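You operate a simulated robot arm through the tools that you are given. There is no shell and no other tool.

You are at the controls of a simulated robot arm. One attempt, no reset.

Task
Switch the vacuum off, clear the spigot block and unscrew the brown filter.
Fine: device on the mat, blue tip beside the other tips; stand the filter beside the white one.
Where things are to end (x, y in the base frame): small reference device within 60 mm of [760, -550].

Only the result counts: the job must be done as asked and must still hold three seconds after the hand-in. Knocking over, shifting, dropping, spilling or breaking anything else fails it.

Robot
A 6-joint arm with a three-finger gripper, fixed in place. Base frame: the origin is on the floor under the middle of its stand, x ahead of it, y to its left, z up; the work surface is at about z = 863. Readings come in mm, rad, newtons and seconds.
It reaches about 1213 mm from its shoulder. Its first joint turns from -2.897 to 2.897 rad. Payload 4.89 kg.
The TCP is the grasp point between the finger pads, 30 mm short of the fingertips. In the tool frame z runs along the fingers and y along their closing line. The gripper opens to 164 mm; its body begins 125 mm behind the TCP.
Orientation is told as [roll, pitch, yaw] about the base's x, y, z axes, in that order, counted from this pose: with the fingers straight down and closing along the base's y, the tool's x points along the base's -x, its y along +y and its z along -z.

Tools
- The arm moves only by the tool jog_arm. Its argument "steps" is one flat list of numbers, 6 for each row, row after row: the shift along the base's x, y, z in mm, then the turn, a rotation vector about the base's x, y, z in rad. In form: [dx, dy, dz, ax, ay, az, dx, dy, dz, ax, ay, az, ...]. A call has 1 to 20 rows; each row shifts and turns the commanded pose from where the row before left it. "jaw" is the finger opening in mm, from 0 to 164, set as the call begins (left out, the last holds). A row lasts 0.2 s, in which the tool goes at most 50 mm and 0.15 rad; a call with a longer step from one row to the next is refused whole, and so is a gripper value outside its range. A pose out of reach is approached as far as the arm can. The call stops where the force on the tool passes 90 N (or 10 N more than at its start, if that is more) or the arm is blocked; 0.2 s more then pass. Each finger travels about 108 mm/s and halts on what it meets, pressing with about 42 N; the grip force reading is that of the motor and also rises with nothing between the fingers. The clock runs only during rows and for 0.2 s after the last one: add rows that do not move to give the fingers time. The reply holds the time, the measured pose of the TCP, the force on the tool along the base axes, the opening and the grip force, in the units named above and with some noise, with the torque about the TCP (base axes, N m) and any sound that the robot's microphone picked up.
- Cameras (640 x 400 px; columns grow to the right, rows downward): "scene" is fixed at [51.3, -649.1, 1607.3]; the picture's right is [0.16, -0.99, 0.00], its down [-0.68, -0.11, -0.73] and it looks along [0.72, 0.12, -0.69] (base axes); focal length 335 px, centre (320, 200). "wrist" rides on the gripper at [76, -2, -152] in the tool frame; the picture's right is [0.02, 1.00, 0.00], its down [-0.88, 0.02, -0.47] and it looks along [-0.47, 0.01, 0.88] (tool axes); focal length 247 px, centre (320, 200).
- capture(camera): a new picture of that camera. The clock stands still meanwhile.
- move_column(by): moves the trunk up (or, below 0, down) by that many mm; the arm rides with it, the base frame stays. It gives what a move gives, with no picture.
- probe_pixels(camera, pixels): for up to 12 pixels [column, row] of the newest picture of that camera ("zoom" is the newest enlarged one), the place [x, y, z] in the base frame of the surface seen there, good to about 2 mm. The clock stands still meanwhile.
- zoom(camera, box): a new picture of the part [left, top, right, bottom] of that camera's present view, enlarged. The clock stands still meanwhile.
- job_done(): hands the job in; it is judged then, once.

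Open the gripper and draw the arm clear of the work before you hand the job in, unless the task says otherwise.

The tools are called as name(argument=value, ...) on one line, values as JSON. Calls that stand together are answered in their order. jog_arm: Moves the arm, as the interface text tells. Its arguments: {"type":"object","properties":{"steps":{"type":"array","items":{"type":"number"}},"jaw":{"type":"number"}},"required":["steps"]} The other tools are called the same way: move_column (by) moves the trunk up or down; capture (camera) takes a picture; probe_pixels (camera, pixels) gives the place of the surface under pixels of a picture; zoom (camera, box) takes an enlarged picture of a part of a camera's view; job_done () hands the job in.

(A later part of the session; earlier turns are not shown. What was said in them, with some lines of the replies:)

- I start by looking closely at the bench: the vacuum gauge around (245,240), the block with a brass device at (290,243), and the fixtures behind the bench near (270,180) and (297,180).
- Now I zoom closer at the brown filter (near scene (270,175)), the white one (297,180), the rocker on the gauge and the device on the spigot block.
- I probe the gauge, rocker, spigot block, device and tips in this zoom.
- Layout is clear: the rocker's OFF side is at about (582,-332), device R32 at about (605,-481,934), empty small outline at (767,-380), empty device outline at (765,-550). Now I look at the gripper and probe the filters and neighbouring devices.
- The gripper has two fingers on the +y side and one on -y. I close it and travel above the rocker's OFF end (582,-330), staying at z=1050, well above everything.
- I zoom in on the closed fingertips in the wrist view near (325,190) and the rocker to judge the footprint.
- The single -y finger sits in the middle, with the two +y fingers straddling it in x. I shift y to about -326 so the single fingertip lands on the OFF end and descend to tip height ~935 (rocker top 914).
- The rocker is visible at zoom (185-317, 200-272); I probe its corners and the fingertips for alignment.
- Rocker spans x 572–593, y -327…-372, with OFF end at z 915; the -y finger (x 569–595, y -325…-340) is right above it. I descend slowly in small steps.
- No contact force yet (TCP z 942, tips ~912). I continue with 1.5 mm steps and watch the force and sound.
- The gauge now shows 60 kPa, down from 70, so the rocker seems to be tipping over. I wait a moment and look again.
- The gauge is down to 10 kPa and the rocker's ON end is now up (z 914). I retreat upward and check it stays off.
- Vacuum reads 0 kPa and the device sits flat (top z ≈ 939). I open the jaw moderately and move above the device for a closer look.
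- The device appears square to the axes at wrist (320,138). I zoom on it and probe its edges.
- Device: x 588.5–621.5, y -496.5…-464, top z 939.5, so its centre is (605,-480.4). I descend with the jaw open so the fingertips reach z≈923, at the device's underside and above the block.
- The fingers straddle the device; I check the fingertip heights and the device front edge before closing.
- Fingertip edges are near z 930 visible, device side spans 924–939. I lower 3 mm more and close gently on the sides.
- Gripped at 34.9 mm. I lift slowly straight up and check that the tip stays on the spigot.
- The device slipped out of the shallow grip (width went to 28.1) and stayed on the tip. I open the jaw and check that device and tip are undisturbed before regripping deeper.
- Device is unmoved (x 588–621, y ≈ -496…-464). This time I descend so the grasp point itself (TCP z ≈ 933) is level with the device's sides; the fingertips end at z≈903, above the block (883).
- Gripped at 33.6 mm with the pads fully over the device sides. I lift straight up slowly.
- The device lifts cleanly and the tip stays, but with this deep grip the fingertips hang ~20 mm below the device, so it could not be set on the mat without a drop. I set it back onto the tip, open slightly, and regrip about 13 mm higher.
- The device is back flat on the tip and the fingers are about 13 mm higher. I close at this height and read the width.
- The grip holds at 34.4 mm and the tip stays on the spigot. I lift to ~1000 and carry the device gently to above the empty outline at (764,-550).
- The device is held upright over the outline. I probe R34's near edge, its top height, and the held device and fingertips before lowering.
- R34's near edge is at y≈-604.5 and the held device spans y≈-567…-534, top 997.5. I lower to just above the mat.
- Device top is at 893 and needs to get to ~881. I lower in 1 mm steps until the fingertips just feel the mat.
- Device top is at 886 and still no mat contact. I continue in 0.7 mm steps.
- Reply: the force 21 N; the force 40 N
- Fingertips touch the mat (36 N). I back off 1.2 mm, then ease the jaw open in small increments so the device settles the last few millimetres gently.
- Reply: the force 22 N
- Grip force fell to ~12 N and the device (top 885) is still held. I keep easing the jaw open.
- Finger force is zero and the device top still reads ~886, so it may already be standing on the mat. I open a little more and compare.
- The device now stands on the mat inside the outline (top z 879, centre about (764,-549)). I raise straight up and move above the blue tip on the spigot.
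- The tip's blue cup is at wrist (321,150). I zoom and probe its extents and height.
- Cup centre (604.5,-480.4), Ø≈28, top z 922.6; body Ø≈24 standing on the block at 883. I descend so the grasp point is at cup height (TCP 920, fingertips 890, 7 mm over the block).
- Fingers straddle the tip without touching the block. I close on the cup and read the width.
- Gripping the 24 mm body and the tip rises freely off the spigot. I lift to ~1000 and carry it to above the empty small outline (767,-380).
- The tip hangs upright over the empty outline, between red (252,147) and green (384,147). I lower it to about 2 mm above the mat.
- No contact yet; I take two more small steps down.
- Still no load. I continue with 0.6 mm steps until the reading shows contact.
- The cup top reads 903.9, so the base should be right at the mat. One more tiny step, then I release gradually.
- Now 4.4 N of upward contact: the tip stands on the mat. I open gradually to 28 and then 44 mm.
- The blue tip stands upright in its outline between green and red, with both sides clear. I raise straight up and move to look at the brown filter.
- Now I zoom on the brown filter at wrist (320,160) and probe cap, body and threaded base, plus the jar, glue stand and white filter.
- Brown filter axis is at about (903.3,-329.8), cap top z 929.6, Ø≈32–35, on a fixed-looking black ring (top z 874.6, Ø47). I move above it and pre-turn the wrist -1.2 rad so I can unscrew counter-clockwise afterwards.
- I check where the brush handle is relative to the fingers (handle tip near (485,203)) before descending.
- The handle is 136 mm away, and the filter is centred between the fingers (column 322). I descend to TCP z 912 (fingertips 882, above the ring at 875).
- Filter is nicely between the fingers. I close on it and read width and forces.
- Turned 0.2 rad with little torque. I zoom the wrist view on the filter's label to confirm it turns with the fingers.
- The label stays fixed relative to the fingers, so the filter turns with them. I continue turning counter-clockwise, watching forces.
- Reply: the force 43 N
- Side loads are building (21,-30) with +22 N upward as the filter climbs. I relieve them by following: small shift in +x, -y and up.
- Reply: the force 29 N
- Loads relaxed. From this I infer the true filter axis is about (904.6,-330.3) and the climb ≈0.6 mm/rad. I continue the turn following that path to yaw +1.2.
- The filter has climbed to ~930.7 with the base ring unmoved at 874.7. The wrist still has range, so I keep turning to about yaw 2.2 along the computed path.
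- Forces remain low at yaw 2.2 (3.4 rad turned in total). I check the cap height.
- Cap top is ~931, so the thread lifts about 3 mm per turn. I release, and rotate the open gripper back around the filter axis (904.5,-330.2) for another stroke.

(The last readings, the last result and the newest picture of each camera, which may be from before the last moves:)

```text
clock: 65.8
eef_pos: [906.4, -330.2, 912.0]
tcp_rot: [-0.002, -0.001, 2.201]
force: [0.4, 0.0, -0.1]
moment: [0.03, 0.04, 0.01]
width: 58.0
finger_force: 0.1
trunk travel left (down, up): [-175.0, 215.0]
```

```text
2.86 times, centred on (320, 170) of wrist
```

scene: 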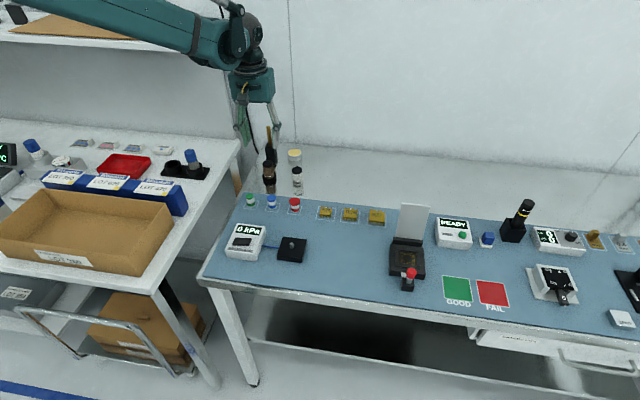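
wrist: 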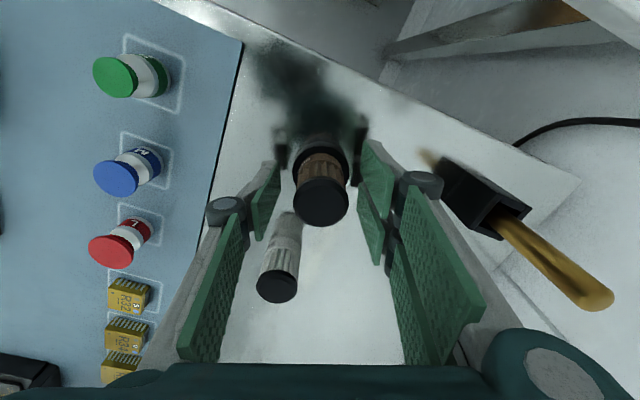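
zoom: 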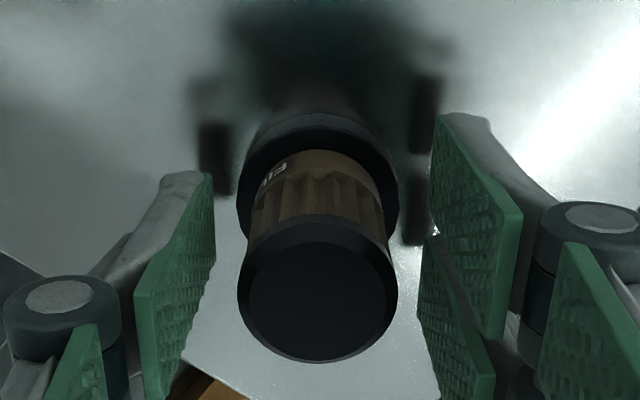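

The filter stays on its base, centred between the open pads. I rotate back clockwise in free space.

jog_arm(steps=[0, 0, 0, 0, 0, -0.15, 0, 0, 0, 0, 0, -0.15, 0, 0, 0, 0, 0, -0.15, 0, 0, 0, 0, 0, -0.15, 0, 0, 0, 0, 0, -0.15, 0, 0, 0, 0, 0, -0.15, 0, 0, 0, 0, 0, -0.15, 0, 0, 0, 0, 0, -0.15, 0, 0, 0, 0, 0, -0.15, 0, 0, 0, 0, 0, -0.15, 0, 0, 0, 0, 0, -0.15, 0, 0, 0, 0, 0, -0.15, 0, 0, 0, 0, 0, -0.15, 0, 0, 0, 0, 0, -0.15])

jog_arm(steps=[0, 0, 0, 0, 0, -0.15, 0, 0, 0, 0, 0, -0.15, 0, 0, 0, 0, 0, -0.15, 0, 0, 0, 0, 0, -0.15, 0, 0, 0, 0, 0, -0.15, 0, 0, 0, 0, 0, -0.15, 0, 0, 0, 0, 0, -0.15, 0, 0, 0, 0, 0, -0.15, 0, 0, 0, 0, 0, -0.15, 0, 0, 0, 0, 0, -0.15, 0, 0, 0, 0, 0, -0.15, 0, 0, 0, 0, 0, -0.15, 0, 0, 0, 0, 0, -0.15, 0, 0, 0, 0, 0, -0.15])

capture(camera="wrist")

zoom(camera="scene", box=[215, 60, 345, 220])

```text
clock: 68.8
eef_pos: [904.9, -331.0, 912.5]
tcp_rot: [0.0, 0.0, 0.099]
force: [-0.6, 0.2, -0.1]
moment: [0.04, 0.03, 0.02]
width: 57.9
finger_force: 0.0
trunk travel left (down, up): [-175.0, 215.0]
```

```text
clock: 71.8
eef_pos: [905.5, -330.2, 912.2]
tcp_rot: [-0.001, 0.0, -1.998]
force: [-0.3, 0.8, 0.6]
moment: [0.0, 0.0, -0.03]
width: 58.1
finger_force: 0.0
trunk travel left (down, up): [-175.0, 215.0]
```

```text
taken
```

wrist: 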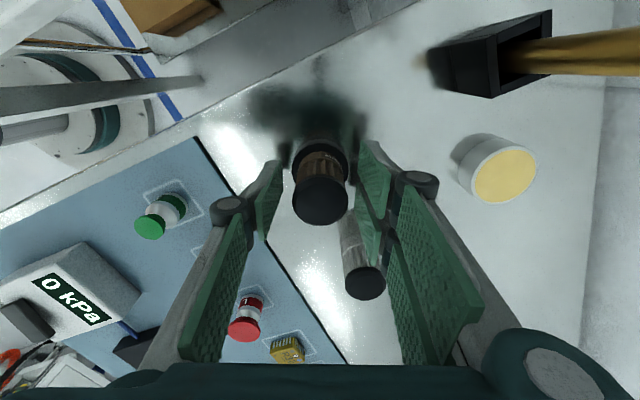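

```text
2.50 times, centred on (280, 140) of scene
```

zoom: 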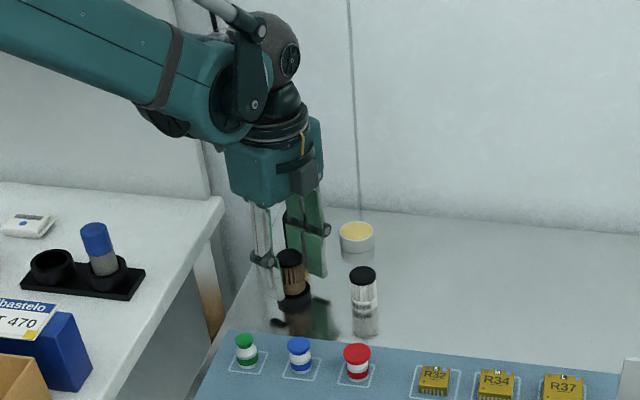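

All clear at yaw -2.0. I grip again and start the second unscrewing stroke, rising 0.45 mm/rad.

jog_arm(steps=[0, 0, 0, 0, 0, 0, 0, 0, 0, 0, 0, 0, 0, 0, 0, 0, 0, 0], jaw=24)

jog_arm(steps=[0, 0, 0.06, 0, 0, 0.12, 0, 0, 0.06, 0, 0, 0.12, 0, 0, 0.06, 0, 0, 0.12, 0, 0, 0.06, 0, 0, 0.12, 0, 0, 0.06, 0, 0, 0.12, 0, 0, 0, 0, 0, 0])

```text
clock: 72.6
eef_pos: [903.1, -329.5, 911.8]
tcp_rot: [-0.002, 0.0, -1.996]
force: [-1.9, 2.8, 0.3]
moment: [0.14, 0.18, -0.02]
width: 33.8
finger_force: 42.0
trunk travel left (down, up): [-175.0, 215.0]
```

```text
clock: 74.0
eef_pos: [904.8, -330.0, 912.2]
tcp_rot: [0.0, -0.001, -1.395]
force: [0.8, 5.3, -0.2]
moment: [0.15, 0.11, -0.03]
width: 33.7
finger_force: 41.9
trunk travel left (down, up): [-175.0, 215.0]
```

Forces stay small. I continue the stroke in larger chunks.

jog_arm(steps=[0, 0, 0.06, 0, 0, 0.13, 0, 0, 0.06, 0, 0, 0.13, 0, 0, 0.06, 0, 0, 0.13, 0, 0, 0.06, 0, 0, 0.13, 0, 0, 0.06, 0, 0, 0.13, 0, 0, 0.06, 0, 0, 0.13, 0, 0, 0.06, 0, 0, 0.13, 0, 0, 0.06, 0, 0, 0.13, 0, 0, 0.06, 0, 0, 0.13, 0, 0, 0.06, 0, 0, 0.13])

zoom(camera="wrist", box=[270, 120, 370, 240])

probe_pixels(camera="zoom", pixels=[[320, 240], [320, 270], [320, 310], [280, 270], [360, 270], [320, 90], [320, 120], [320, 130]])

```text
clock: 76.2
eef_pos: [905.5, -330.2, 914.2]
tcp_rot: [0.001, 0.0, -0.096]
force: [-0.1, -0.7, 0.8]
moment: [-0.01, 0.01, 0.0]
width: 33.6
finger_force: 42.4
trunk travel left (down, up): [-175.0, 215.0]
```

```text
3.33 times, centred on (320, 180) of wrist
```

zoom: 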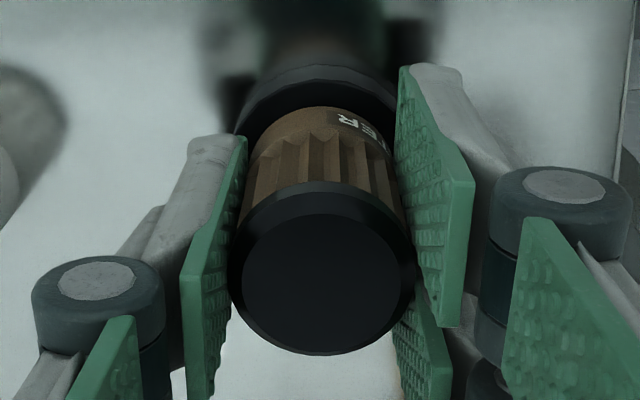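

```text
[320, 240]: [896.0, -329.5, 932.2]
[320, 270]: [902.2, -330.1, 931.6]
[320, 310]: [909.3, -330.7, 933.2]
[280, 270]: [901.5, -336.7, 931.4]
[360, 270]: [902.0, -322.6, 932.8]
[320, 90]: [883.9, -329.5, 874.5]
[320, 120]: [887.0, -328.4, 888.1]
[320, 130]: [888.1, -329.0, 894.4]
```

Cap is at ~932 after 5.3 rad total, loads near zero. I continue to yaw 2.2 before testing whether it is free.

jog_arm(steps=[0, 0, 0.06, 0, 0, 0.13, 0, 0, 0.06, 0, 0, 0.13, 0, 0, 0.06, 0, 0, 0.13, 0, 0, 0.06, 0, 0, 0.13, 0, 0, 0.06, 0, 0, 0.13, 0, 0, 0.06, 0, 0, 0.13, 0, 0, 0.06, 0, 0, 0.13, 0, 0, 0.06, 0, 0, 0.13, 0, 0, 0.06, 0, 0, 0.13, 0, 0, 0.06, 0, 0, 0.13])

jog_arm(steps=[0, 0, 0.06, 0, 0, 0.13, 0, 0, 0.06, 0, 0, 0.13, 0, 0, 0.06, 0, 0, 0.13, 0, 0, 0.06, 0, 0, 0.13, 0, 0, 0.06, 0, 0, 0.13, 0, 0, 0.06, 0, 0, 0.13, 0, 0, 0.06, 0, 0, 0.13, 0, 0, 0, 0, 0, 0])

zoom(camera="wrist", box=[270, 120, 370, 240])

probe_pixels(camera="zoom", pixels=[[320, 240], [320, 270], [320, 310], [280, 270], [360, 270], [320, 90], [320, 120], [320, 130]])

```text
clock: 78.4
eef_pos: [905.2, -330.6, 915.2]
tcp_rot: [-0.001, 0.001, 1.206]
force: [-1.1, -0.5, 0.2]
moment: [0.04, 0.0, 0.0]
width: 33.6
finger_force: 41.9
trunk travel left (down, up): [-175.0, 215.0]
```

```text
clock: 80.2
eef_pos: [904.7, -329.9, 916.8]
tcp_rot: [0.0, 0.0, 2.114]
force: [0.4, 0.0, 0.4]
moment: [-0.02, -0.02, 0.0]
width: 33.5
finger_force: 41.6
trunk travel left (down, up): [-175.0, 215.0]
```

```text
3.33 times, centred on (320, 180) of wrist
```

zoom: 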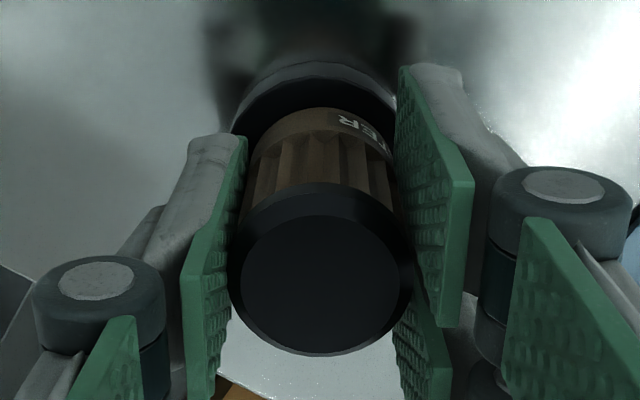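

```text
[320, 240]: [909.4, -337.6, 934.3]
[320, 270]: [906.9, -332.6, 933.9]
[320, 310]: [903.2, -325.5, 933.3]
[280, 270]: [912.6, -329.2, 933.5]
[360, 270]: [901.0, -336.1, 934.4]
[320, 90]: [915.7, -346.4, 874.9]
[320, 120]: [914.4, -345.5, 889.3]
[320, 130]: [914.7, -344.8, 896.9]
```

Side loads have vanished, which suggests the thread has let go. I test with a careful 1 mm lift.

jog_arm(steps=[0, 0, 0.5, 0, 0, 0, 0, 0, 0.5, 0, 0, 0, 0, 0, 0, 0, 0, 0])

```text
clock: 81.0
eef_pos: [905.3, -330.1, 916.3]
tcp_rot: [-0.001, 0.0, 2.115]
force: [0.6, 0.0, -0.8]
moment: [0.02, -0.02, 0.02]
width: 33.5
finger_force: 42.0
trunk travel left (down, up): [-175.0, 215.0]
```

No resistance (−0.8 N, just the filter's weight). I lift slowly further, still watching the force.

jog_arm(steps=[0, 0, 1, 0, 0, 0, 0, 0, 1, 0, 0, 0, 0, 0, 1, 0, 0, 0, 0, 0, 0, 0, 0, 0])

jog_arm(steps=[0, 0, 3, 0, 0, 0, 0, 0, 5, 0, 0, 0, 0, 0, 7, 0, 0, 0, 0, 0, 0, 0, 0, 0])

zoom(camera="scene", box=[235, 120, 325, 210])

zoom(camera="wrist", box=[270, 80, 390, 240])

```text
clock: 82.0
eef_pos: [904.8, -330.5, 920.5]
tcp_rot: [-0.001, 0.0, 2.113]
force: [0.4, 0.2, 0.5]
moment: [0.03, 0.05, -0.02]
width: 33.6
finger_force: 41.9
trunk travel left (down, up): [-175.0, 215.0]
```

```text
clock: 83.0
eef_pos: [904.6, -331.0, 933.9]
tcp_rot: [0.0, -0.001, 2.114]
force: [-0.9, 0.1, 0.2]
moment: [0.02, -0.05, 0.01]
width: 33.5
finger_force: 42.6
trunk travel left (down, up): [-175.0, 215.0]
```

```text
4.44 times, centred on (280, 165) of scene
```

zoom: 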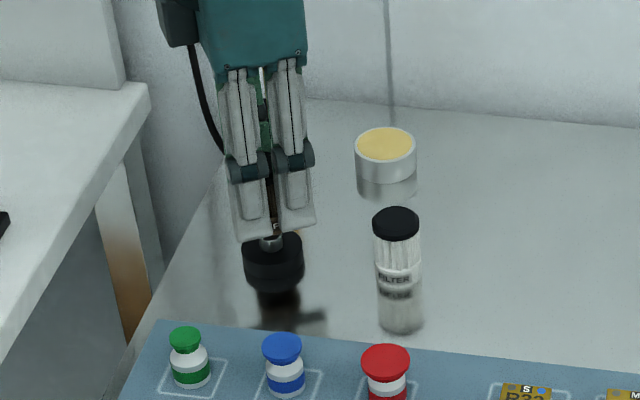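

```text
2.50 times, centred on (330, 160) of wrist
```

zoom: 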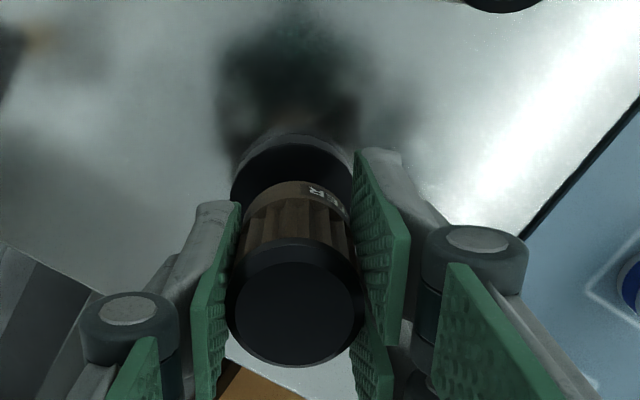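

The filter is free; the base's metal stud is visible at (272,240) and the ring stayed put. I lift to ~1000, turn the wrist so the fingers close along x, and carry it past the white filter to about (900,-500).

jog_arm(steps=[0, 0, 10, 0, 0, 0, 0, 0, 20, 0, 0, 0, 0, 0, 20, 0, 0, 0, 0, 0, 16, 0, 0, 0, 0, 0, 0, 0, 0, -0.135, 0, 0, 0, 0, 0, -0.135, 0, 0, 0, 0, 0, -0.135, 0, 0, 0, 0, 0, -0.135, -0.5, -10, 0, 0, 0, 0, -0.5, -20, 0, 0, 0, 0, -0.5, -25, 0, 0, 0, 0, -0.5, -30, 0, 0, 0, 0, -0.5, -30, 0, 0, 0, 0, -1, -25, 0, 0, 0, 0, -0.5, -20, 0, 0, 0, 0, -0.5, -9.8, 0, 0, 0, 0, 0, 0, 0, 0, 0, 0])

capture(camera="scene")

capture(camera="wrist")

```text
clock: 86.6
eef_pos: [898.9, -500.7, 1000.3]
tcp_rot: [-0.001, 0.0, 1.575]
force: [0.1, -0.8, -0.2]
moment: [0.0, 0.0, 0.01]
width: 33.6
finger_force: 41.8
trunk travel left (down, up): [-175.0, 215.0]
```

```text
taken
```

scene: 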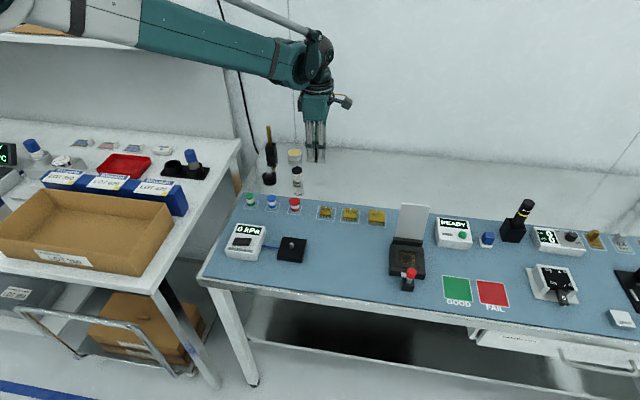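

```text
taken
```

wrist: 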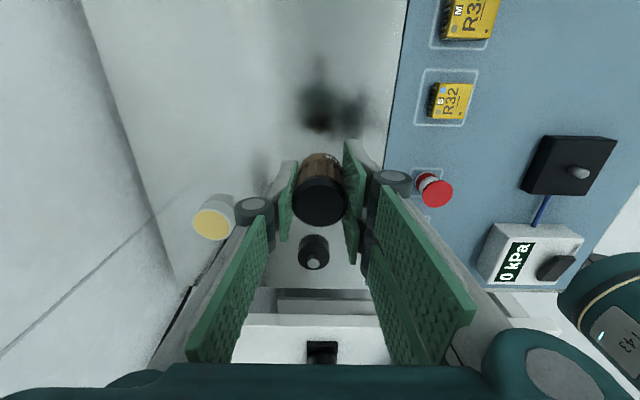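

The filter hangs at (900,-500) and the base ring with stud is visible at wrist (314,250). I zoom the scene view to verify clearance from the white filter and a clear spot beneath.

zoom(camera="scene", box=[245, 110, 385, 225])

probe_pixels(camera="zoom", pixels=[[237, 285], [220, 285], [254, 285], [235, 270], [330, 330], [310, 330], [350, 330], [330, 300]])

probe_pixels(camera="wrist", pixels=[[318, 205], [318, 185], [300, 200], [340, 200], [318, 165], [318, 130]])

```text
3.48 times, centred on (315, 168) of scene
```

zoom: 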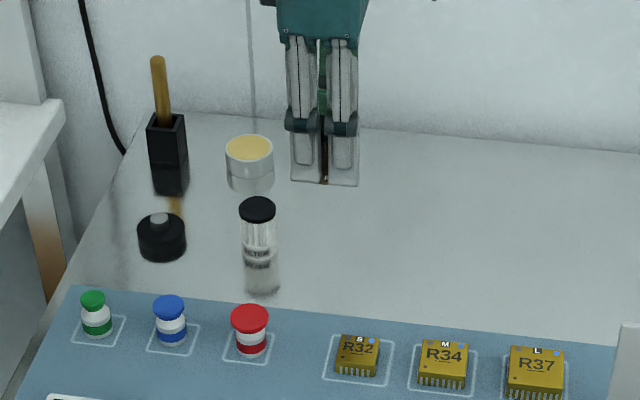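

```text
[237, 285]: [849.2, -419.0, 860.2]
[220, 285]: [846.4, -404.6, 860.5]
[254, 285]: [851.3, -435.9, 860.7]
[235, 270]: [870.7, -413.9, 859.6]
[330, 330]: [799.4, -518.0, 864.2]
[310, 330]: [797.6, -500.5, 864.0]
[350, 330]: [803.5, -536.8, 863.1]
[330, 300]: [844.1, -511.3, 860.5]
```

```text
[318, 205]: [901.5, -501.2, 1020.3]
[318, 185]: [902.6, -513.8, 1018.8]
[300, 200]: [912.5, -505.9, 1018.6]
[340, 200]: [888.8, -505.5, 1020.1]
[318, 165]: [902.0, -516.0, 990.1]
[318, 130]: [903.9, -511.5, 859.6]
```

Spot is clear and the white filter is well to the side. I lower the filter to a few millimetres above the surface.

jog_arm(steps=[0, 0, -20, 0, 0, 0, 0, 0, -30, 0, 0, 0, 0, 0, -25, 0, 0, 0, 0, 0, -15, 0, 0, 0, 0, 0, -8, 0, 0, 0, 0, 0, 0, 0, 0, 0])

zoom(camera="scene", box=[265, 130, 365, 215])

capture(camera="wrist")

```text
clock: 88.0
eef_pos: [900.3, -500.2, 903.1]
tcp_rot: [-0.001, -0.001, 1.575]
force: [-0.6, 0.0, -0.1]
moment: [-0.03, 0.0, -0.01]
width: 33.3
finger_force: 41.9
trunk travel left (down, up): [-175.0, 215.0]
```

```text
4.71 times, centred on (315, 172) of scene
```

zoom: 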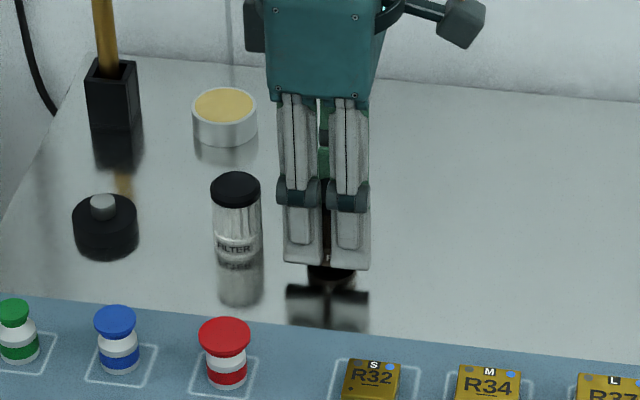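

```text
taken
```

wrist: 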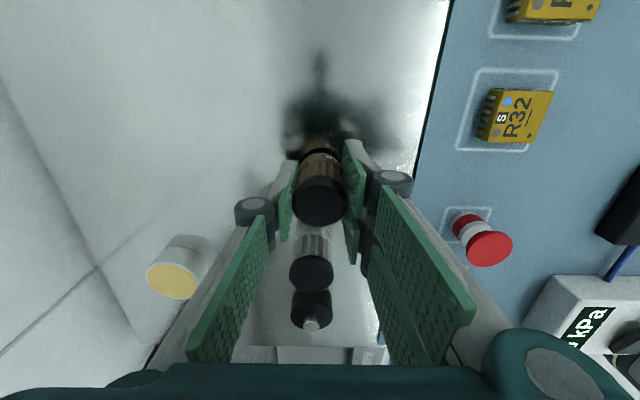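

A few millimetres remain. I step down slowly until contact shows.

jog_arm(steps=[0, 0, -1, 0, 0, 0, 0, 0, -1, 0, 0, 0, 0, 0, -1, 0, 0, 0, 0, 0, 0, 0, 0, 0])

zoom(camera="wrist", box=[270, 110, 370, 230])

probe_pixels(camera="zoom", pixels=[[325, 270], [325, 190], [325, 150], [325, 130], [325, 120], [325, 105]])

```text
clock: 89.0
eef_pos: [900.0, -499.7, 901.5]
tcp_rot: [-0.001, 0.0, 1.576]
force: [0.5, 0.4, 0.4]
moment: [-0.01, 0.01, 0.02]
width: 33.3
finger_force: 42.4
trunk travel left (down, up): [-175.0, 215.0]
```

```text
3.33 times, centred on (320, 170) of wrist
```

zoom: 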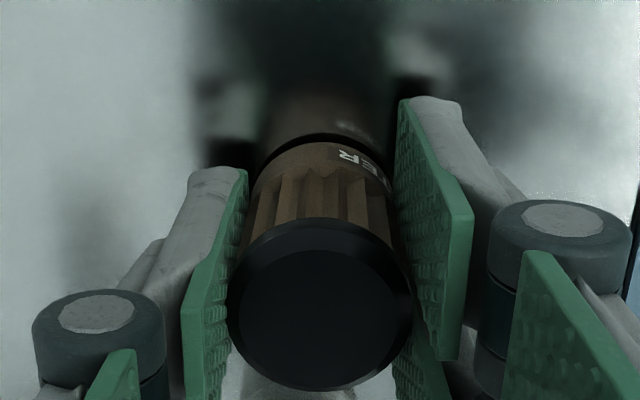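

```text
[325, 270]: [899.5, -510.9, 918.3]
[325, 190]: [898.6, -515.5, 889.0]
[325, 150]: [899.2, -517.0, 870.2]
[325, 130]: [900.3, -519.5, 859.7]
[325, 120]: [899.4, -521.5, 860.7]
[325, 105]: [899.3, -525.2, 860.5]
```

Cap top at 918.3; seated it should be about 915.5. I continue down in fine steps.

jog_arm(steps=[0, 0, -0.8, 0, 0, 0, 0, 0, -0.8, 0, 0, 0, 0, 0, 0, 0, 0, 0])

jog_arm(steps=[0, 0, -0.6, 0, 0, 0, 0, 0, 0, 0, 0, 0])

jog_arm(steps=[0, 0, -0.5, 0, 0, 0, 0, 0, 0, 0, 0, 0])

```text
clock: 89.8
eef_pos: [900.5, -500.9, 897.9]
tcp_rot: [0.0, -0.001, 1.575]
force: [-0.2, 0.1, -0.8]
moment: [0.03, 0.01, 0.01]
width: 33.4
finger_force: 42.1
trunk travel left (down, up): [-175.0, 215.0]
```

```text
clock: 90.4
eef_pos: [899.6, -499.3, 898.4]
tcp_rot: [0.0, 0.002, 1.575]
force: [0.4, 0.4, 0.0]
moment: [-0.04, 0.01, -0.01]
width: 33.4
finger_force: 42.4
trunk travel left (down, up): [-175.0, 215.0]
```

```text
clock: 91.0
eef_pos: [900.1, -501.5, 896.3]
tcp_rot: [-0.001, -0.002, 1.574]
force: [0.1, -0.8, -0.4]
moment: [-0.01, 0.0, -0.02]
width: 33.4
finger_force: 41.9
trunk travel left (down, up): [-175.0, 215.0]
```

Still no contact (TCP ≈ 896.2). More 0.5 mm steps.

jog_arm(steps=[0, 0, -0.5, 0, 0, 0, 0, 0, 0, 0, 0, 0])

jog_arm(steps=[0, 0, -0.5, 0, 0, 0, 0, 0, 0, 0, 0, 0])

zoom(camera="wrist", box=[270, 110, 370, 230])

probe_pixels(camera="zoom", pixels=[[325, 270], [325, 290], [300, 300], [350, 300], [325, 320]])

```text
clock: 91.6
eef_pos: [900.6, -500.0, 896.7]
tcp_rot: [0.001, 0.0, 1.574]
force: [-0.6, -0.2, -1.0]
moment: [0.0, 0.0, 0.01]
width: 33.0
finger_force: 42.1
trunk travel left (down, up): [-175.0, 215.0]
```

```text
clock: 92.2
eef_pos: [899.5, -501.4, 896.0]
tcp_rot: [0.001, -0.001, 1.575]
force: [1.1, -0.9, 6.2]
moment: [-0.01, -0.17, -0.04]
width: 33.4
finger_force: 41.6
trunk travel left (down, up): [-175.0, 215.0]
```

```text
3.33 times, centred on (320, 170) of wrist
```

zoom: 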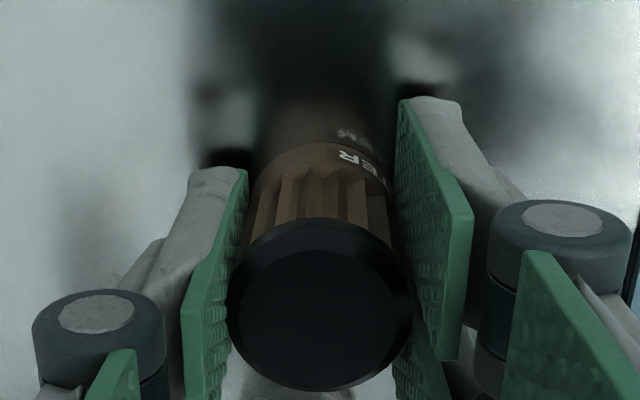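

```text
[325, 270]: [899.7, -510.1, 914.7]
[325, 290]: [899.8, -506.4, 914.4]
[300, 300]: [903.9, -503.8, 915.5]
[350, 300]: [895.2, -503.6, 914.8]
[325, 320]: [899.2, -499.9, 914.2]
```

The filter now rests on the surface (6 N, cap top ≈ 914.8, same as the white one). I release gradually.

jog_arm(steps=[0, 0, 0, 0, 0, 0, 0, 0, 0, 0, 0, 0], jaw=35)

jog_arm(steps=[0, 0, 0, 0, 0, 0, 0, 0, 0, 0, 0, 0], jaw=42)

jog_arm(steps=[0, 0, 0, 0, 0, 0, 0, 0, 0, 0, 0, 0], jaw=62)

zoom(camera="wrist", box=[240, 90, 400, 250])

```text
clock: 92.8
eef_pos: [898.9, -499.9, 895.6]
tcp_rot: [0.0, 0.001, 1.573]
force: [0.6, 0.7, -0.5]
moment: [-0.03, -0.01, 0.01]
width: 35.0
finger_force: 0.1
trunk travel left (down, up): [-175.0, 215.0]
```

```text
clock: 93.4
eef_pos: [900.7, -499.7, 896.2]
tcp_rot: [0.0, 0.0, 1.575]
force: [1.1, -0.8, -0.1]
moment: [0.01, 0.03, -0.02]
width: 41.8
finger_force: 0.1
trunk travel left (down, up): [-175.0, 215.0]
```

```text
clock: 94.0
eef_pos: [900.1, -500.2, 895.6]
tcp_rot: [0.0, -0.001, 1.574]
force: [-0.1, -0.6, 0.4]
moment: [-0.01, -0.01, -0.01]
width: 61.9
finger_force: 0.1
trunk travel left (down, up): [-175.0, 215.0]
```

```text
2.50 times, centred on (320, 170) of wrist
```

zoom: 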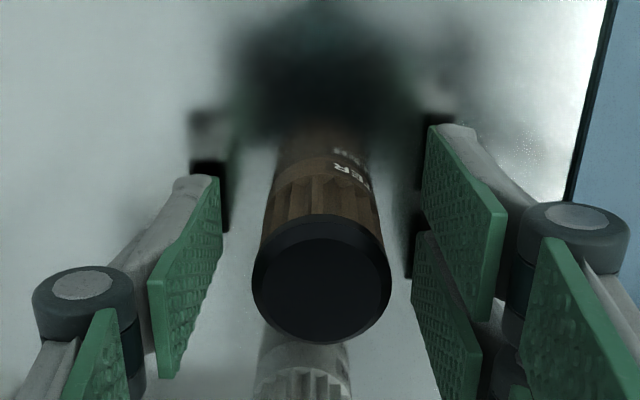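

The filter stands free between the open fingers. I raise straight up, then withdraw the arm toward its start pose, well clear.

jog_arm(steps=[0, 0, 10, 0, 0, 0, 0, 0, 30, 0, 0, 0, 0, 0, 40, 0, 0, 0, 0, 0, 45, 0, 0, 0, 0, 0, 45, 0, 0, 0, 0, 0, 45, 0, 0, 0, 0, 0, 45, 0, 0, 0, -30, 0, 20, 0, 0, -0.15, -40, 0, 20, 0, 0, -0.15, -45, 0, 10, 0, 0, -0.15, -45, 0, 0, 0, 0, -0.15, -45, 0, 0, 0, 0, -0.15, -45, 0, 0, 0, 0, -0.15, -45, 0, 0, 0, 0, -0.15, -45, 0, 0, 0, 0, -0.15, 0, 0, 0, 0, 0, 0])

capture(camera="scene")

zoom(camera="scene", box=[215, 130, 415, 280])

```text
clock: 97.4
eef_pos: [558.8, -500.1, 1206.4]
tcp_rot: [-0.001, 0.001, 0.373]
force: [-0.9, 1.2, -0.6]
moment: [-0.06, -0.1, 0.01]
width: 61.8
finger_force: 0.1
trunk travel left (down, up): [-175.0, 215.0]
```

```text
taken
```

scene: 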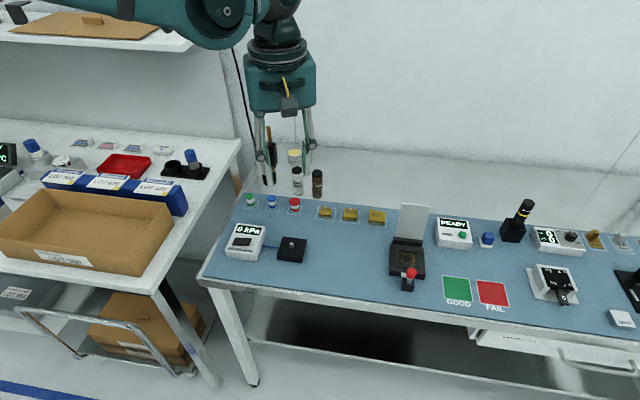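

```text
2.67 times, centred on (315, 205) of scene
```

zoom: 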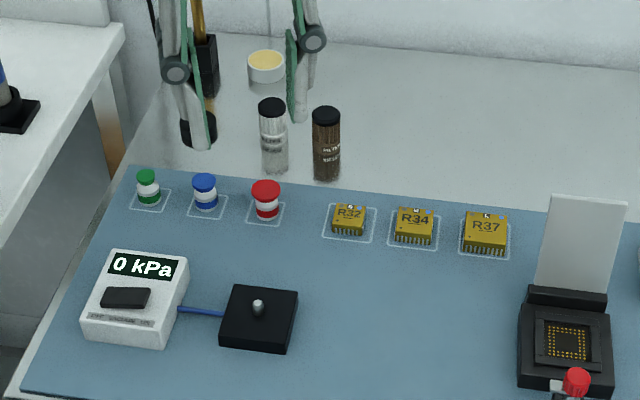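

Everything appears in place: vacuum 0 kPa, spigot block empty, device and blue tip in their outlines, brown filter standing beside the white one. I verify with probes, move the arm a bit further away and open the gripper.

probe_pixels(camera="zoom", pixels=[[350, 218], [414, 220], [486, 222], [205, 182], [266, 188], [147, 174], [272, 106], [326, 115], [327, 178], [256, 308], [198, 115]])

jog_arm(steps=[-12, 12, 15, 0, 0, -0.12, -12, 12, 15, 0, 0, -0.12, -12, 12, 15, 0, 0, -0.13, -12, 12, 13, 0, 0, 0, 0, 0, 0, 0, 0, 0], jaw=164)

zoom(camera="scene", box=[215, 130, 415, 280])

```text
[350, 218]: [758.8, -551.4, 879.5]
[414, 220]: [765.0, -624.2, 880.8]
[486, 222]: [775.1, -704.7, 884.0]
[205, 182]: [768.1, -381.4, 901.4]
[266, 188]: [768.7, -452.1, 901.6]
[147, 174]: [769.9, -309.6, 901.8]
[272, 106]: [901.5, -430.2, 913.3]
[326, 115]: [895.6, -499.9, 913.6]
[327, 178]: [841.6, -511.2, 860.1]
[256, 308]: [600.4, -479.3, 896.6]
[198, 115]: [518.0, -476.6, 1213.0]
```

```text
clock: 98.6
eef_pos: [513.2, -452.4, 1264.6]
tcp_rot: [0.0, 0.0, 0.005]
force: [-0.9, 1.1, 1.2]
moment: [-0.04, -0.09, 0.01]
width: 163.7
finger_force: 0.1
trunk travel left (down, up): [-175.0, 215.0]
```

```text
2.67 times, centred on (315, 205) of scene
```

zoom: 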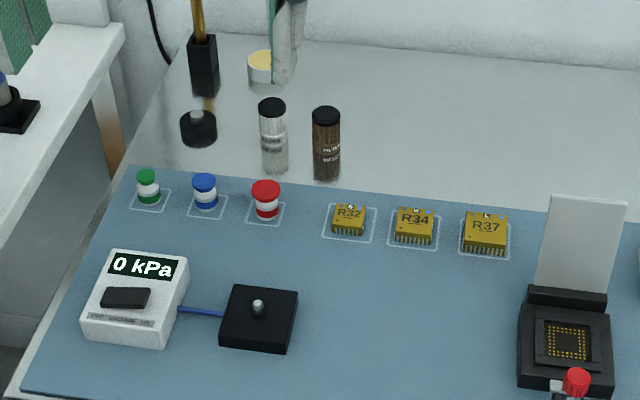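

The final picture confirms it: gauge 0 kPa, spigot bare at (258,308), R32 around (763,-550) on the mat, blue tip between green and red, and the brown filter upright 70 mm from the white one. The gripper is open and the arm is clear, so I hand the job in.

job_done()

```text
The job is handed in.
```

The job is done and handed in; I haven't had the verdict back. Last check before hand-in:

- **Vacuum:** the switch is on OFF and the gauge reads 0 kPa.
- **Reference device (R32):** it stands on the mat inside the empty outline at about (763, -550), roughly 3 mm from the target.
- **Blue tip:** it stands upright in the outline between the green and red tips, at about (767, -380). The spigot block is now bare.
- **Brown filter:** it took just over one turn to unscrew and now stands upright at about (900, -500), about 70 mm from the white one. Its base ring stayed where it was.

The device slipped out of my first, shallow grip but stayed in place on the tip, so I gripped it again lower. When I set it on the mat it dropped the last 6 mm or so, because the fingertips reached the mat before it did. In the last pictures it sits flat, with nothing knocked or moved nearby.

The gripper is open and the arm is back at its start position.
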